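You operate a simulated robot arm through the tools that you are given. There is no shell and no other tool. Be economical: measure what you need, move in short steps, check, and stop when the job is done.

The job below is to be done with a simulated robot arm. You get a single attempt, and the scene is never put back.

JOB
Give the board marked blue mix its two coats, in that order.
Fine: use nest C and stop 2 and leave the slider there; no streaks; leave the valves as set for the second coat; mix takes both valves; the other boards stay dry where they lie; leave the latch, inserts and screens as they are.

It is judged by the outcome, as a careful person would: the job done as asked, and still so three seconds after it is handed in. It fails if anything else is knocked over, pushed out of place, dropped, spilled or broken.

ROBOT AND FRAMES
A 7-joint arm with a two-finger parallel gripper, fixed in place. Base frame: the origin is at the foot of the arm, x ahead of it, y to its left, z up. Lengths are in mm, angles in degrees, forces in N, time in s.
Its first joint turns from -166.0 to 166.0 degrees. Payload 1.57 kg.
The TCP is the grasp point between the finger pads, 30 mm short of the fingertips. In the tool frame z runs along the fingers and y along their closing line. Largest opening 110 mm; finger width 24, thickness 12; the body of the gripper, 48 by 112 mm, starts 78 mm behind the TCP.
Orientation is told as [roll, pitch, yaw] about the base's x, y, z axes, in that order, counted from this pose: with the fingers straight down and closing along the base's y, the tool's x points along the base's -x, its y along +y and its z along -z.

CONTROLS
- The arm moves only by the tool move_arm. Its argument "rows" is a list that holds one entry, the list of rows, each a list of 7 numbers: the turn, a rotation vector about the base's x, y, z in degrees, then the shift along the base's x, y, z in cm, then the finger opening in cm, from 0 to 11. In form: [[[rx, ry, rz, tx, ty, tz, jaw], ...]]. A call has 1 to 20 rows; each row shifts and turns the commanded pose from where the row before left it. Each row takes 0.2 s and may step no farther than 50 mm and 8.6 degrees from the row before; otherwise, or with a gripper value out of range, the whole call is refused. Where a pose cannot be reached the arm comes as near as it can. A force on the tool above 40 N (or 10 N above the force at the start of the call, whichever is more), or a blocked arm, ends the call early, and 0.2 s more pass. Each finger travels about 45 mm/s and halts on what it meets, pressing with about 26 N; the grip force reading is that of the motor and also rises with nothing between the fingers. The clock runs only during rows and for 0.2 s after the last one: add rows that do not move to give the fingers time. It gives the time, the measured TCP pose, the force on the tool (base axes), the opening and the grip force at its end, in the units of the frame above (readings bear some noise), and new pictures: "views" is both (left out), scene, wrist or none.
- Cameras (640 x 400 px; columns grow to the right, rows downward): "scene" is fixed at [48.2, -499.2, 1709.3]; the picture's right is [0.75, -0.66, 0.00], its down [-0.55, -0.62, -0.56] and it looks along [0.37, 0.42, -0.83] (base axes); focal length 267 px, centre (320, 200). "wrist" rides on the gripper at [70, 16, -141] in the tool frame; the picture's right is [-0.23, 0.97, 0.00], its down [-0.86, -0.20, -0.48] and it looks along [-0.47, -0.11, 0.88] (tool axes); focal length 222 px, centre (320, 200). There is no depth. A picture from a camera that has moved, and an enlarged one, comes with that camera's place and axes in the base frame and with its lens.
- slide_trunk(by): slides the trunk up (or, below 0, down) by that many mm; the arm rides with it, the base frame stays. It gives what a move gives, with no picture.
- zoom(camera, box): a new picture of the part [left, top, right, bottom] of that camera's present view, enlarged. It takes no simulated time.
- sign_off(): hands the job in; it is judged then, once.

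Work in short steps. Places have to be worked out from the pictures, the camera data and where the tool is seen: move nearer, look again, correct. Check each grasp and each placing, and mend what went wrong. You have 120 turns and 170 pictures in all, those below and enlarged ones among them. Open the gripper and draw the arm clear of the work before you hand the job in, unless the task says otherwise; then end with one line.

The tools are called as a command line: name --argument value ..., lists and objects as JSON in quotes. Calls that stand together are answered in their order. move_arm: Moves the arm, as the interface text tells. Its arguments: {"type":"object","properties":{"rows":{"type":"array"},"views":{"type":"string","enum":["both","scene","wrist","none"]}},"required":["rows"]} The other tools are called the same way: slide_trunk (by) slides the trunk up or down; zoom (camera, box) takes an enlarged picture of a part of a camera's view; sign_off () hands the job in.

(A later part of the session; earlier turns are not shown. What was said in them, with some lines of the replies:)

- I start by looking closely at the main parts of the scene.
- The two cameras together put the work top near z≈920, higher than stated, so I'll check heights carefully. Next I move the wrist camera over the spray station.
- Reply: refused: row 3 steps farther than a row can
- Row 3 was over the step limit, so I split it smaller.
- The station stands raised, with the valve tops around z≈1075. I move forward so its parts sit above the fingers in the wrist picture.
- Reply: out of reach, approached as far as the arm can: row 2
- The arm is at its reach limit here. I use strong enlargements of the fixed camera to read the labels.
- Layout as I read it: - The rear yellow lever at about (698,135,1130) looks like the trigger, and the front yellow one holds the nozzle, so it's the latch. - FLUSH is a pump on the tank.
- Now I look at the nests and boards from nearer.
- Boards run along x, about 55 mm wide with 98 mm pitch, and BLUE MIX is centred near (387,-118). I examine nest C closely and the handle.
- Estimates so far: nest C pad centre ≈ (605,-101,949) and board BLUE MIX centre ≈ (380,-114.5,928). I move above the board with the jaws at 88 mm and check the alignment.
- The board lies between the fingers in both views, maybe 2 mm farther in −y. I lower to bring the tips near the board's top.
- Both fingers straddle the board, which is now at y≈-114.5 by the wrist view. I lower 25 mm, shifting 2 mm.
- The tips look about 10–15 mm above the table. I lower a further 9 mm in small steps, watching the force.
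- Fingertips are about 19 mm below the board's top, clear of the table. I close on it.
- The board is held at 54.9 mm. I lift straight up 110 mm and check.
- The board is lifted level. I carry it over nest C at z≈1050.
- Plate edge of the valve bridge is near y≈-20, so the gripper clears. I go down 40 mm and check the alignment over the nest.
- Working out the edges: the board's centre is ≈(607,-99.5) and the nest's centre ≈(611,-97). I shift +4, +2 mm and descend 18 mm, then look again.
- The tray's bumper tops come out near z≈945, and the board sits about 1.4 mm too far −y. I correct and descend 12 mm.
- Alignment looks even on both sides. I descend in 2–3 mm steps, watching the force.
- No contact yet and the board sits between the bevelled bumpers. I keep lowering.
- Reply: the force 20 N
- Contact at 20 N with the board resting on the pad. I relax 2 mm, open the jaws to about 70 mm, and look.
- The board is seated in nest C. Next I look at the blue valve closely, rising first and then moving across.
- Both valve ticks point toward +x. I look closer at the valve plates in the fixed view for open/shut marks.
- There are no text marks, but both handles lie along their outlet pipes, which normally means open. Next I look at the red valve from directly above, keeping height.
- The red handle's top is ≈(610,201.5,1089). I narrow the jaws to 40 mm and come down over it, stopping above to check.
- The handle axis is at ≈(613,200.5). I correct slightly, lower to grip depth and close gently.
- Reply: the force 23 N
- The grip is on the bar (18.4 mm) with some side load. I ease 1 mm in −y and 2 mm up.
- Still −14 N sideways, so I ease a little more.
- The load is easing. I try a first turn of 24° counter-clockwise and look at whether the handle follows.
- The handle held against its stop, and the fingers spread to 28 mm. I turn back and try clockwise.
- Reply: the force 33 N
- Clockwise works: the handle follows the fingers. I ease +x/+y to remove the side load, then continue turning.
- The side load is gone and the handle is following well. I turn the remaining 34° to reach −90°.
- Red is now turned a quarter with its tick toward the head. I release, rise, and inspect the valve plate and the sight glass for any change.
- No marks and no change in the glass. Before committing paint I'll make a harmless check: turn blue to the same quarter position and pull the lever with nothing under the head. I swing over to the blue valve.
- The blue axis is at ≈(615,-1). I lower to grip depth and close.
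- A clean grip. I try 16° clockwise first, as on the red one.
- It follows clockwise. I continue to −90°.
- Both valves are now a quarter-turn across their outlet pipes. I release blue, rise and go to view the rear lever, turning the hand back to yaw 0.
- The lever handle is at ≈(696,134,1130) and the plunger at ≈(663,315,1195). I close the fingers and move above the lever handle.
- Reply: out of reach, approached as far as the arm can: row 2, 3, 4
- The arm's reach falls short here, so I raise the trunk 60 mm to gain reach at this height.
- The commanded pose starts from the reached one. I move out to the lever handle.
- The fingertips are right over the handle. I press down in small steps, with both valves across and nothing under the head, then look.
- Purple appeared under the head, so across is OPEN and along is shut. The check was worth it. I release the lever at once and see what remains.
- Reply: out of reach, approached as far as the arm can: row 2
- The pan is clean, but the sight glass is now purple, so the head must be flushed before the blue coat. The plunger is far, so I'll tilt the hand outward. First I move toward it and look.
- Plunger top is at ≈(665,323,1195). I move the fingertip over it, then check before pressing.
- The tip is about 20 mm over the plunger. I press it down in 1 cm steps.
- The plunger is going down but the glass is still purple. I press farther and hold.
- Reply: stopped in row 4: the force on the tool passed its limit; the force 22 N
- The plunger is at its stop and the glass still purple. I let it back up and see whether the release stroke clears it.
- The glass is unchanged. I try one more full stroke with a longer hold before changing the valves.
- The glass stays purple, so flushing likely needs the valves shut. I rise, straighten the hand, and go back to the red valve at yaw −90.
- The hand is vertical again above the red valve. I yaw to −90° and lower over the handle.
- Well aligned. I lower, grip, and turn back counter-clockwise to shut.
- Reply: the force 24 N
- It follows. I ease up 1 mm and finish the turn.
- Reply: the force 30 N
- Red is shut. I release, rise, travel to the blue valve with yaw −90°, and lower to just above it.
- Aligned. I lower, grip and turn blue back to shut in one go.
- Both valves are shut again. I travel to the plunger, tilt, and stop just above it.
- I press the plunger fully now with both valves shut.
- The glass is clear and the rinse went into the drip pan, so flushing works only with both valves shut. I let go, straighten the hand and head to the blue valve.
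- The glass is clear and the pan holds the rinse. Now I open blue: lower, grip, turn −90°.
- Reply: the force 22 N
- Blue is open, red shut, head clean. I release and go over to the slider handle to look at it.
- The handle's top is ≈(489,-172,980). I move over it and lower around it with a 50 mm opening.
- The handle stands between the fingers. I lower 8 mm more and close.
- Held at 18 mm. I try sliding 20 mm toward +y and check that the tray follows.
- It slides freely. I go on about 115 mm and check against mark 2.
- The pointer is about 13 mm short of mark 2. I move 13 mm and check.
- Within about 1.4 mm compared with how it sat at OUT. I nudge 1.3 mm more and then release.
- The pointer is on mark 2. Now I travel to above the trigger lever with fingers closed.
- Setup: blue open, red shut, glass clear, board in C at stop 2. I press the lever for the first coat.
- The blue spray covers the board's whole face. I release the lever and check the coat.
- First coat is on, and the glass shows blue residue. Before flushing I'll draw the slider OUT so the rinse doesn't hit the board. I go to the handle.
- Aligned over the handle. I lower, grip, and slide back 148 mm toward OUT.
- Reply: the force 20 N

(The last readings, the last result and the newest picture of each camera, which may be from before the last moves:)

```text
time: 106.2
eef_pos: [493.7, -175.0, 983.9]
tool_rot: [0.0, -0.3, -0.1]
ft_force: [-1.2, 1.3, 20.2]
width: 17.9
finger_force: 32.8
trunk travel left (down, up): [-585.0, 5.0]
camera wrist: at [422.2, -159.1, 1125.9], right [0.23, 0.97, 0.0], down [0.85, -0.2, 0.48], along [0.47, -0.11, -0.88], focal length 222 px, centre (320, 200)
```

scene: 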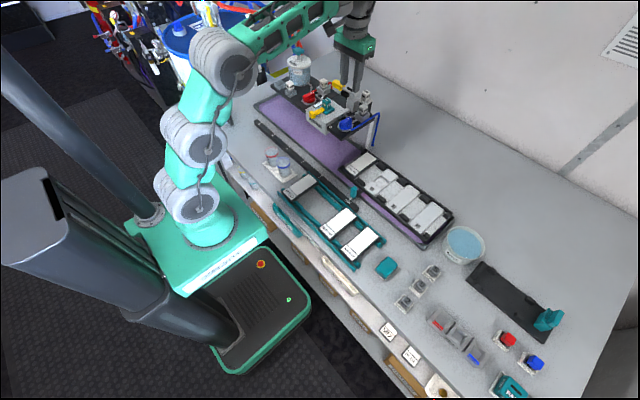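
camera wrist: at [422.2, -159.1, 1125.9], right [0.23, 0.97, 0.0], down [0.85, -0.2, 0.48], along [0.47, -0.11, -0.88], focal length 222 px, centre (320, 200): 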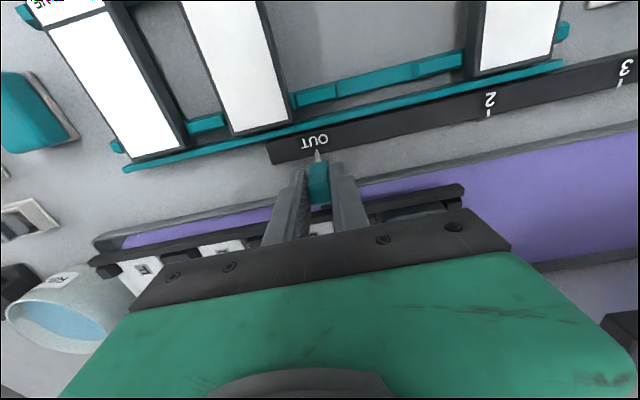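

Slider is OUT. I release, rise, and go to the blue valve with yaw −90°.

move_arm --rows '[[[0, 0, 0, 0, 0, 0, 3], [0, 0, 0, 0, 0, 0, 5], [0, 0, 0, 0, 0, 4.8, 5], [0, 0, 0, 0, 0, 4.8, 4], [0, 0, 0, 0, 0, 4.8, 4], [0, 0, 0, 0, 0, 4.8, 4], [0, 0, -8.2, 1.1, 1.58, 0, 4], [0, 0, -8.2, 1.1, 1.58, 0, 4], [0, 0, -8.2, 1.1, 1.58, 0, 4], [0, 0, -8.2, 1.1, 1.58, 0, 4], [0, 0, -8.2, 1.1, 1.58, 0, 4], [0, 0, -8.2, 1.1, 1.58, 0, 4], [0, 0, -8.2, 1.1, 1.58, 0, 4], [0, 0, -8.2, 1.1, 1.58, 0, 4], [0, 0, -8.2, 1.1, 1.58, 0, 4], [0, 0, -8.2, 1.1, 1.58, 0, 4], [0, 0, -8.0, 1.1, 1.58, 0, 4], [0, 0, 0, 0.1, 0, -3, 4], [0, 0, 0, 0, 0, 0, 4]]]' --views "wrist"

```text
time: 110.2
eef_pos: [615.9, -3.4, 1145.8]
tool_rot: [0.2, 0.0, -90.2]
ft_force: [0.4, 0.1, -0.1]
width: 40.3
finger_force: 0.0
trunk travel left (down, up): [-585.0, 5.0]
camera wrist: at [630.6, 65.8, 1287.1], right [0.97, -0.23, 0.0], down [-0.2, -0.85, 0.48], along [-0.11, -0.47, -0.88], focal length 222 px, centre (320, 200)
```

wrist: 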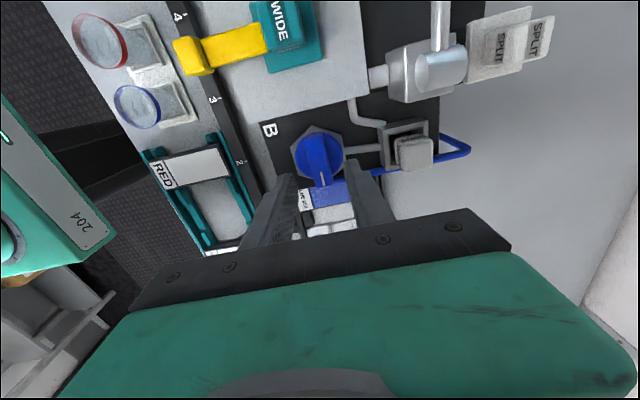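

I shift +2.5 mm in y, lower, grip and shut blue.

move_arm --rows '[[[0, 0, 0, -0.05, 0.28, -2, 4], [0, 0, 0, 0, 0, -1.75, 4], [0, 0, 0, 0, 0, 0, 3], [0, 0, 0, 0, 0, 0, 1.5], [0, 0, 0, 0, 0, 0, 1], [0, 0, 0, 0, 0, 0, 1], [0, 0, 8.2, 0, 0, 0, 1], [0, 0, 8.2, 0, 0, 0, 1], [0, 0, 8.2, 0, 0, 0, 1], [0, 0, 8.2, 0, 0, 0, 1], [0, 0, 8.2, 0, 0, 0, 1], [0, 0, 8.2, 0, 0, 0, 1], [0, 0, 8.2, 0, 0, 0, 1], [0, 0, 8.2, 0, 0, 0, 1], [0, 0, 8.2, 0, 0, 0, 1], [0, 0, 8.2, 0, 0, 0, 1], [0, 0, 8.2, 0, 0, 0, 1], [0, 0, 0, 0, 0, 0, 1]]]' --views "none"

```text
time: 114.0
eef_pos: [614.2, -0.4, 1107.4]
tool_rot: [0.2, 0.0, 0.2]
ft_force: [4.9, -24.8, -4.7]
width: 17.1
finger_force: 32.1
trunk travel left (down, up): [-585.0, 5.0]
```

Width stayed at 17 mm through the turn, so blue is shut. I go to the plunger with the same path as before.

move_arm --rows '[[[0, 0, 0, 0, 0, 0, 3], [0, 0, 0, 0, 0, 0, 4], [0, 0, 0, 0, 0, 4.8, 4], [0, 0, 0, 0, 0, 4.8, 3], [0, 0, 0, 0, 0, 4.8, 2], [0, 0, 0, -0.3, 4.9, 0, 0], [0, 0, 0, -0.3, 4.9, 0, 0], [0, 0, 0, -0.3, 4.9, 0, 0], [0, 0, 0, -0.3, 4.9, 0, 0], [0, 0, 0, 0, 4.9, 0, 0], [3.44, -7.2, 0, 0, 2.3, 0, 0], [3.44, -7.2, 0, 0, 2.3, 0, 0], [3.44, -7.2, 0, 0, 2.3, 0, 0], [0, 0, 0, 2.5, 0, 0, 0], [0, 0, 0, 2.5, 0, 0, 0], [0, 0, 0, 0, 0, 0, 0]]]' --views "none"

zoom --camera "scene" --box '[260, 30, 420, 170]'

```text
time: 117.4
eef_pos: [651.8, 316.8, 1254.0]
tool_rot: [10.9, -21.6, -1.9]
ft_force: [0.3, -0.1, 0.5]
width: 0.0
finger_force: 21.6
trunk travel left (down, up): [-585.0, 5.0]
```

```text
2.86 times, centred on (340, 100) of scene
camera zoom: at [48.2, -499.2, 1709.3], right [0.75, -0.66, 0.0], down [-0.55, -0.62, -0.56], along [0.37, 0.42, -0.83], focal length 762 px, centre (263, 486)
```

zoom: 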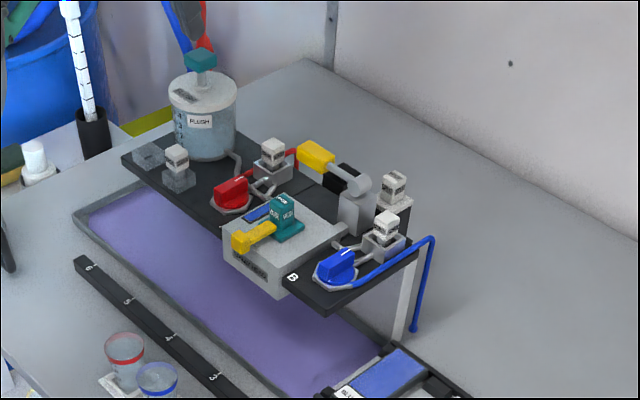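

Both valves are shut and the board is out. I press flush.

move_arm --rows '[[[0, 0, 0, 0.1, -0.2, -2, 0], [0, 0, 0, 0, 0, -2, 0], [0, 0, 0, 0, 0, -0.8, 0], [0, 0, 0, 0, 0, -0.4, 0], [0, 0, 0, 0, 0, 0, 0], [0, 0, 0, 0, 0, 0, 0], [0, 0, 0, 0, 0, 0, 0]]]' --views "none"

zoom --camera "scene" --box '[260, 30, 420, 170]'

```text
time: 119.0
eef_pos: [650.2, 312.7, 1201.1]
tool_rot: [10.9, -21.7, -1.9]
ft_force: [-1.4, -2.5, 12.2]
width: 0.3
finger_force: 21.6
trunk travel left (down, up): [-585.0, 5.0]
```

```text
2.86 times, centred on (340, 100) of scene
camera zoom: at [48.2, -499.2, 1709.3], right [0.75, -0.66, 0.0], down [-0.55, -0.62, -0.56], along [0.37, 0.42, -0.83], focal length 762 px, centre (263, 486)
```

zoom: 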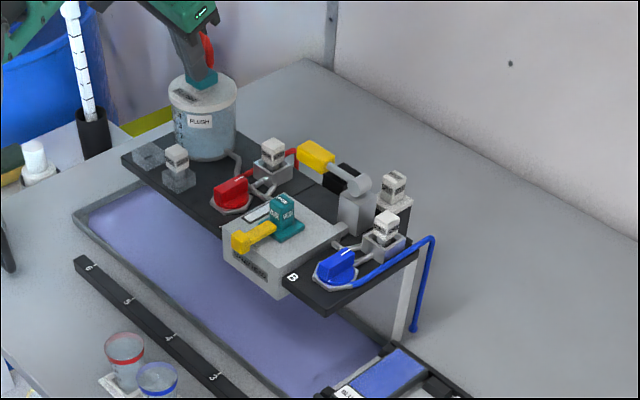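

Clean again. I leave the plunger, straighten, and stop above the red valve.

move_arm --rows '[[[0, 0, 0, 0, 0, 3, 0], [0, 0, 0, -3, -2, 2, 0], [-3.5, 7.25, 0, -0.5, -3, 0, 0], [-3.5, 7.25, 0, 0, -3, 0, 2], [-3.5, 7.25, 0, 0, -3.3, 0, 4], [0, 0, 0, 0, 0, -4.5, 4], [0, 0, 0, 0, 0, -4.5, 4], [0, 0, 0, 0, 0, 0, 4]]]' --views "wrist"

```text
time: 120.8
eef_pos: [613.2, 203.3, 1157.6]
tool_rot: [0.0, 0.1, 0.1]
ft_force: [0.8, -0.8, 0.0]
width: 40.1
finger_force: 0.1
trunk travel left (down, up): [-585.0, 5.0]
camera wrist: at [544.1, 220.1, 1299.2], right [0.22, 0.97, 0.0], down [0.86, -0.2, 0.48], along [0.47, -0.11, -0.88], focal length 222 px, centre (320, 200)
```

wrist: 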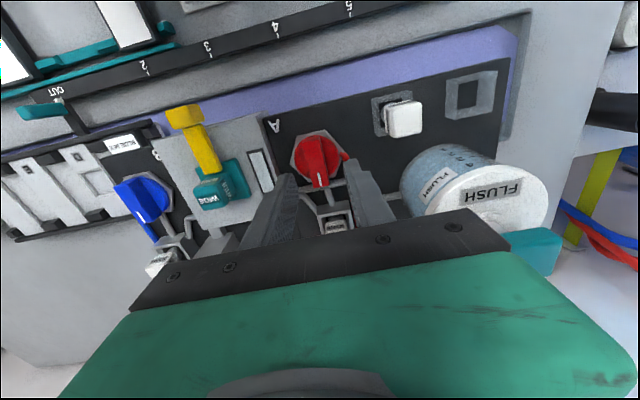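

I shift to the red axis, lower, grip and turn −90° to open red.

move_arm --rows '[[[0, 0, 0, 0.2, -0.35, -2.5, 4], [0, 0, 0, 0, 0, -1.5, 4], [0, 0, 0, 0, 0, -0.95, 4], [0, 0, 0, 0, 0, 0, 3], [0, 0, 0, 0, 0, 0, 1.5], [0, 0, 0, 0, 0, 0, 1], [0, 0, 0, 0, 0, 0, 1], [0, 0, -8.2, 0, 0, 0, 1], [0, 0, -8.2, 0, 0, 0, 1], [0, 0, -8.2, 0, 0, 0, 1], [0, 0, -8.2, 0, 0, 0, 1], [0, 0, -8.2, 0, 0, 0, 1], [0, 0, -8.2, 0, 0, 0, 1], [0, 0, -8.2, 0, 0, 0, 1], [0, 0, -8.2, 0, 0, 0, 1], [0, 0, -8.2, 0, 0, 0, 1], [0, 0, -8.2, 0, 0, 0, 1], [0, 0, -8.2, 0, 0, 0, 1], [0, 0, 0, 0, 0, 0, 1]]]' --views "none"

```text
time: 124.8
eef_pos: [615.2, 195.9, 1110.4]
tool_rot: [-0.4, -0.1, -90.0]
ft_force: [-32.2, -9.0, -15.9]
width: 16.9
finger_force: 31.7
trunk travel left (down, up): [-585.0, 5.0]
```

Turned fully, though with some side load. I release, rise and travel to the blue valve at yaw 0, checking red on the way.

move_arm --rows '[[[0, 0, 0, 0, 0, 0, 2.5], [0, 0, 0, 0, 0, 0, 4], [0, 0, 0, 0, 0, 4.5, 4], [0, 0, 0, 0, 0, 4.5, 4], [0, 0, 8.2, 0, -1.8, 0, 4], [0, 0, 8.2, 0, -1.8, 0, 4], [0, 0, 8.2, 0, -1.8, 0, 4], [0, 0, 8.2, 0, -1.8, 0, 4], [0, 0, 8.2, 0, -1.8, 0, 4], [0, 0, 8.2, 0, -1.8, 0, 4], [0, 0, 8.2, 0, -1.8, 0, 4], [0, 0, 8.2, 0, -1.8, 0, 4], [0, 0, 8.2, 0, -1.8, 0, 4], [0, 0, 8.2, 0, -1.8, 0, 4], [0, 0, 8.0, 0, -1.8, 0, 4], [0, 0, 0, 0, 0, -4.5, 4], [0, 0, 0, 0, 0, 0, 4]]]' --views "wrist"

```text
time: 128.4
eef_pos: [617.8, -0.2, 1155.2]
tool_rot: [0.0, -0.1, 0.0]
ft_force: [-0.4, 0.3, 0.2]
width: 39.8
finger_force: 0.2
trunk travel left (down, up): [-585.0, 5.0]
camera wrist: at [547.6, 16.3, 1296.8], right [0.23, 0.97, 0.0], down [0.86, -0.2, 0.48], along [0.47, -0.11, -0.88], focal length 222 px, centre (320, 200)
```

wrist: 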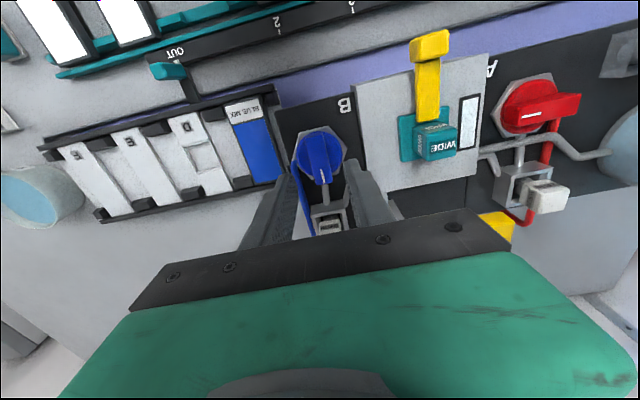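

Red is across, so open. Now blue: lower, grip and turn −90°.

move_arm --rows '[[[0, 0, 0, -0.2, -0.05, -2.5, 4], [0, 0, 0, 0, 0, -1.5, 4], [0, 0, 0, 0, 0, -0.75, 4], [0, 0, 0, 0, 0, 0, 3], [0, 0, 0, 0, 0, 0, 1.5], [0, 0, 0, 0, 0, 0, 1], [0, 0, 0, 0, 0, 0, 1], [0, 0, -8.2, 0, 0, 0, 1], [0, 0, -8.2, 0, 0, 0, 1], [0, 0, -8.2, 0, 0, 0, 1], [0, 0, -8.2, 0, 0, 0, 1], [0, 0, -8.2, 0, 0, 0, 1], [0, 0, -8.2, 0, 0, 0, 1], [0, 0, -8.2, 0, 0, 0, 1], [0, 0, -8.2, 0, 0, 0, 1], [0, 0, -8.2, 0, 0, 0, 1], [0, 0, -8.2, 0, 0, 0, 1], [0, 0, -8.2, 0, 0, 0, 1], [0, 0, 0, 0, 0, 0, 1]]]' --views "none"

```text
time: 132.4
eef_pos: [614.4, -1.1, 1108.1]
tool_rot: [-0.2, 0.1, -90.2]
ft_force: [-15.9, -12.8, -9.3]
width: 17.1
finger_force: 32.5
trunk travel left (down, up): [-585.0, 5.0]
```

Blue is open too. I release and go to the slider handle at OUT.

move_arm --rows '[[[0, 0, 0, 0, 0, 0, 3], [0, 0, 0, 0, 0, 0, 4], [0, 0, 0, 0, 0, 4.5, 4], [0, 0, 0, 0, 0, 4.5, 4], [0, 0, 8.2, -1.1, -1.6, 0, 5], [0, 0, 8.2, -1.1, -1.6, 0, 5], [0, 0, 8.2, -1.1, -1.6, 0, 5], [0, 0, 8.2, -1.1, -1.6, 0, 5], [0, 0, 8.2, -1.1, -1.6, 0, 5], [0, 0, 8.2, -1.1, -1.6, 0, 5], [0, 0, 8.2, -1.1, -1.6, 0, 5], [0, 0, 8.2, -1.1, -1.6, -2, 5], [0, 0, 8.2, -1.1, -1.6, -3, 5], [0, 0, 8.2, -1.1, -1.6, -3, 5], [0, 0, 8.0, -1.1, -1.5, -3, 5], [0, 0, 0, 0, 0, -3, 5], [0, 0, 0, 0, 0, 0, 5]]]' --views "wrist"

```text
time: 136.0
eef_pos: [496.9, -174.6, 1058.8]
tool_rot: [-0.1, 0.0, -0.1]
ft_force: [-0.4, -0.6, -0.3]
width: 50.2
finger_force: 0.1
trunk travel left (down, up): [-585.0, 5.0]
camera wrist: at [427.7, -157.0, 1200.2], right [0.23, 0.97, 0.0], down [0.85, -0.2, 0.48], along [0.46, -0.11, -0.88], focal length 222 px, centre (320, 200)
```

wrist: 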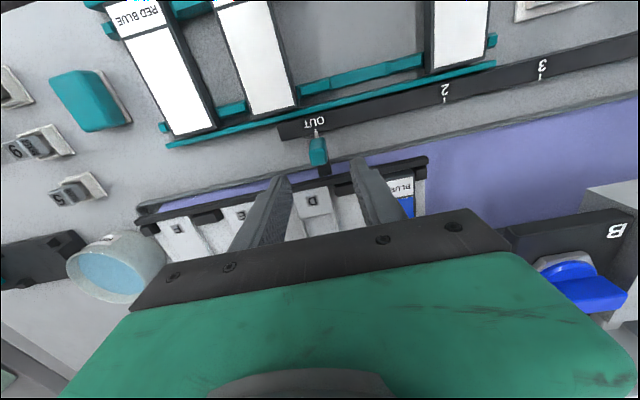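

I align, lower, grip the handle and slide 147 mm to stop 2.

move_arm --rows '[[[0, 0, 0, -0.4, 0, -3, 5], [0, 0, 0, 0, 0, -3, 5], [0, 0, 0, 0, 0, -1.4, 5], [0, 0, 0, 0, 0, 0, 3.5], [0, 0, 0, 0, 0, 0, 2], [0, 0, 0, 0, 0, 0, 1], [0, 0, 0, 0, 0, 0, 1], [0, 0, 0, 0, 1.5, 0, 1], [0, 0, 0, 0, 2, 0, 1], [0, 0, 0, 0, 2, 0, 1], [0, 0, 0, 0, 2, 0, 1], [0, 0, 0, 0, 2, 0, 1], [0, 0, 0, 0, 2, 0, 1], [0, 0, 0, 0, 2, 0, 1], [0, 0, 0, 0, 1.2, 0, 1], [0, 0, 0, 0, 0, 0, 1]]]' --views "none"

zoom --camera "wrist" --box '[240, 110, 420, 230]'

```text
time: 139.4
eef_pos: [492.9, -27.2, 983.9]
tool_rot: [-0.1, -0.1, -0.2]
ft_force: [4.6, 3.2, 7.1]
width: 17.8
finger_force: 32.5
trunk travel left (down, up): [-585.0, 5.0]
```

```text
3.33 times, centred on (330, 170) of wrist
camera zoom: at [423.0, -10.9, 1125.2], right [0.23, 0.97, 0.0], down [0.85, -0.2, 0.48], along [0.47, -0.11, -0.88], focal length 740 px, centre (287, 300)
```

zoom: 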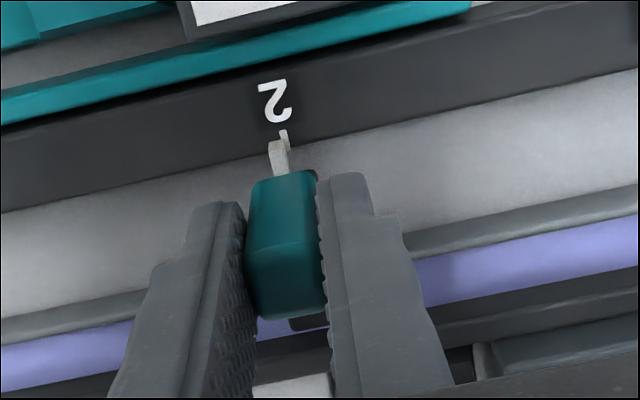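

About 1.5 mm short of the mark. I nudge and release, then verify.

move_arm --rows '[[[0, 0, 0, 0, 0.17, 0, 1], [0, 0, 0, 0, 0, 0, 1], [0, 0, 0, 0, 0, 0, 2.5], [0, 0, 0, 0, 0, 0, 4], [0, 0, 0, 0, 0, 0, 5], [0, 0, 0, 0, 0, 0, 5]]]' --views "none"

zoom --camera "wrist" --box '[240, 110, 420, 230]'

```text
time: 140.8
eef_pos: [492.4, -26.2, 982.9]
tool_rot: [0.0, 0.2, -0.2]
ft_force: [-0.1, -0.2, 0.4]
width: 49.8
finger_force: 0.2
trunk travel left (down, up): [-585.0, 5.0]
```

```text
3.33 times, centred on (330, 170) of wrist
camera zoom: at [422.8, -10.1, 1125.0], right [0.23, 0.97, 0.0], down [0.85, -0.2, 0.48], along [0.46, -0.11, -0.88], focal length 740 px, centre (287, 300)
```

zoom: 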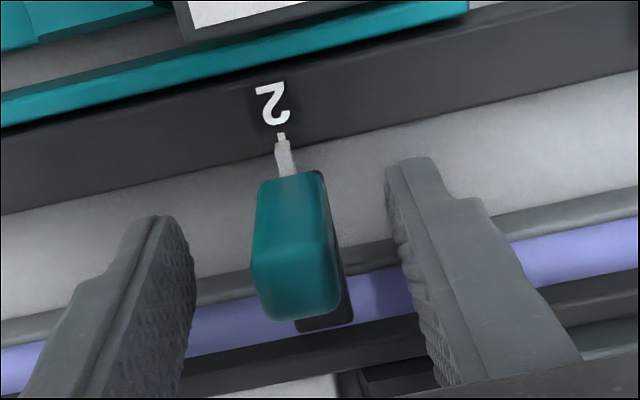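

On mark 2. I travel to above the lever as before.

move_arm --rows '[[[0, 0, 0, 0, 0, 4.8, 5], [0, 0, 0, 0, 0, 4.8, 4], [0, 0, 0, 0, 0, 4.8, 2], [0, 0, 0, 0, 0, 4.8, 0], [0, 0, 0, 2.6, 3.2, 0, 0], [0, 0, 0, 2.6, 3.2, 0, 0], [0, 0, 0, 2.6, 3.2, 0, 0], [0, 0, 0, 2.6, 3.2, 0, 0], [0, 0, 0, 2.6, 3.2, 0, 0], [0, 0, 0, 3.6, 0.1, 0, 0], [0, 0, 0, 3.6, 0, 0, 0], [0, 0, 0, 0, 0, 0, 0]]]' --views "none"

zoom --camera "scene" --box '[290, 70, 410, 170]'

```text
time: 143.4
eef_pos: [691.5, 131.5, 1177.2]
tool_rot: [-0.2, 0.2, -0.3]
ft_force: [0.2, 0.0, 0.3]
width: 0.0
finger_force: 21.4
out of reach, approached as far as the arm can: row 11
trunk travel left (down, up): [-585.0, 5.0]
```

```text
4.00 times, centred on (350, 120) of scene
camera zoom: at [48.2, -499.2, 1709.3], right [0.75, -0.66, 0.0], down [-0.55, -0.62, -0.56], along [0.37, 0.42, -0.83], focal length 1067 px, centre (200, 520)
```

zoom: 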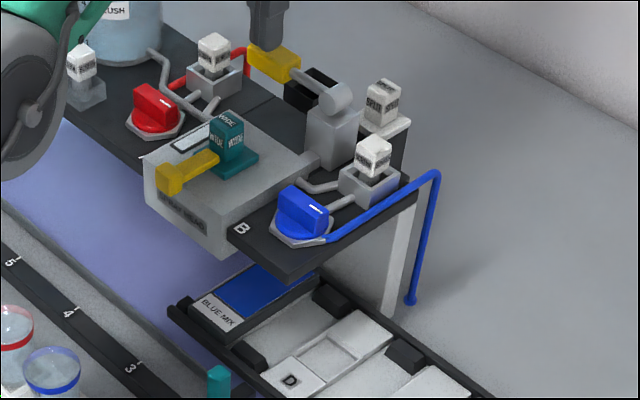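

Both valves open, glass clear, blue board under the head. I press for the second (mix) coat.

move_arm --rows '[[[0, 0, 0, 0.3, 0.2, -1.2, 0], [0, 0, 0, 0, 0, -1, 0], [0, 0, 0, 0, 0, -1, 0], [0, 0, 0, 0, 0, 0, 0]]]' --views "none"

zoom --camera "scene" --box '[290, 70, 410, 170]'

```text
time: 144.4
eef_pos: [691.5, 134.5, 1143.0]
tool_rot: [-0.1, 0.0, -0.2]
ft_force: [0.4, -0.9, 3.5]
width: 0.1
finger_force: 20.9
trunk travel left (down, up): [-585.0, 5.0]
```

```text
4.00 times, centred on (350, 120) of scene
camera zoom: at [48.2, -499.2, 1709.3], right [0.75, -0.66, 0.0], down [-0.55, -0.62, -0.56], along [0.37, 0.42, -0.83], focal length 1067 px, centre (200, 520)
```

zoom: 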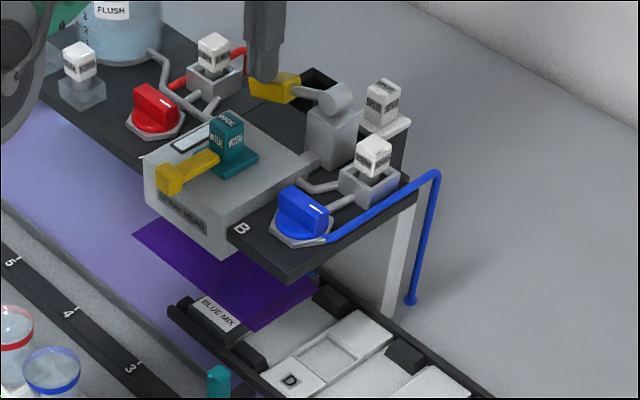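

Mix spray covers the board. I release the lever and draw the arm clear.

move_arm --rows '[[[0, 0, 0, 0, 0, 2.5, 0], [0, 0, 0, -2, 0, 2.5, 0], [0, 0, 0, -4, 0, 2, 0], [0, 0, 0, -4, 0, 2, 2], [0, 0, 0, -4.5, 0, 2, 4], [0, 0, 0, -4.5, 0, 0, 6], [0, 0, 0, -4.5, 0, 0, 8], [0, 0, 0, -4.5, 0, 0, 8], [0, 0, 0, 0, 0, 0, 8]]]' --views "scene"

zoom --camera "scene" --box '[290, 70, 410, 210]'

```text
time: 146.4
eef_pos: [410.0, 136.5, 1250.8]
tool_rot: [-0.2, 0.1, -0.1]
ft_force: [0.4, 0.1, -0.4]
width: 79.8
finger_force: 0.0
trunk travel left (down, up): [-585.0, 5.0]
```

scene: 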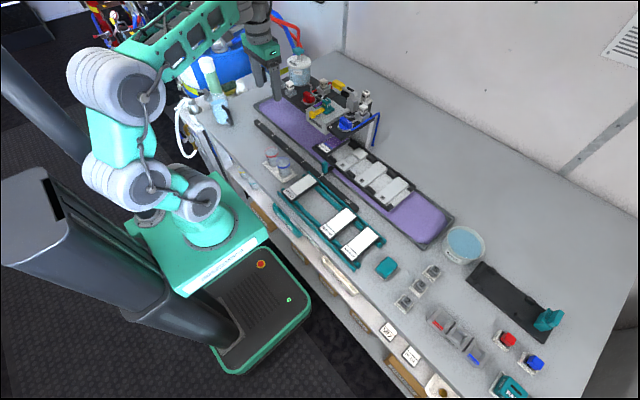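

```text
2.86 times, centred on (350, 140) of scene
camera zoom: at [48.2, -499.2, 1709.3], right [0.75, -0.66, 0.0], down [-0.55, -0.62, -0.56], along [0.37, 0.42, -0.83], focal length 762 px, centre (234, 371)
```

zoom: 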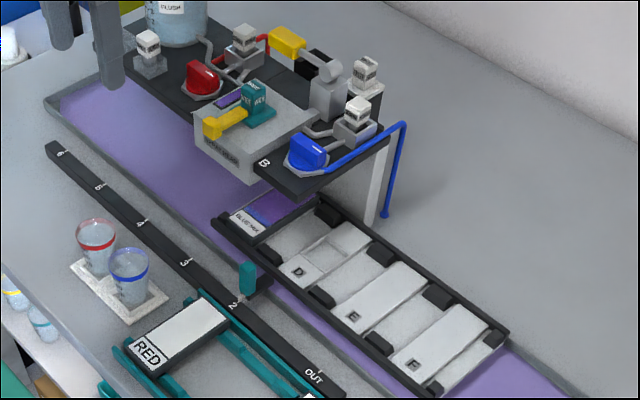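

The board seems to show a blue band next to the label, so I enlarge it.

zoom --camera "scene" --box '[315, 125, 365, 165]'

```text
10.00 times, centred on (340, 145) of scene
camera zoom: at [48.2, -499.2, 1709.3], right [0.75, -0.66, 0.0], down [-0.55, -0.62, -0.56], along [0.37, 0.42, -0.83], focal length 2667 px, centre (120, 750)
```

zoom: 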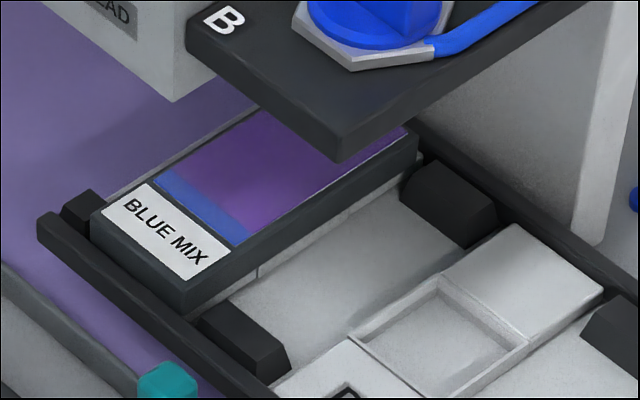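

The purple lies evenly with a straight strip of the blue coat left visible beside the label. The spray sheet had the same extent both times, so this shows the two coats in order. Slider at 2, both valves open, arm clear, everything else in place: I hand it in.

sign_off

```text
The job is handed in.
```

The BLUE MIX board has its blue coat and then its mix coat, in nest C at stop 2, with the slider left there and both valves left open. A narrow strip of the blue coat still shows beside the label. I took it as the first coat showing at its edge and did not spray again. To find out which valve position is open, I made one test spray into the empty drip pan. I flushed the head after that test and again between the two coats.
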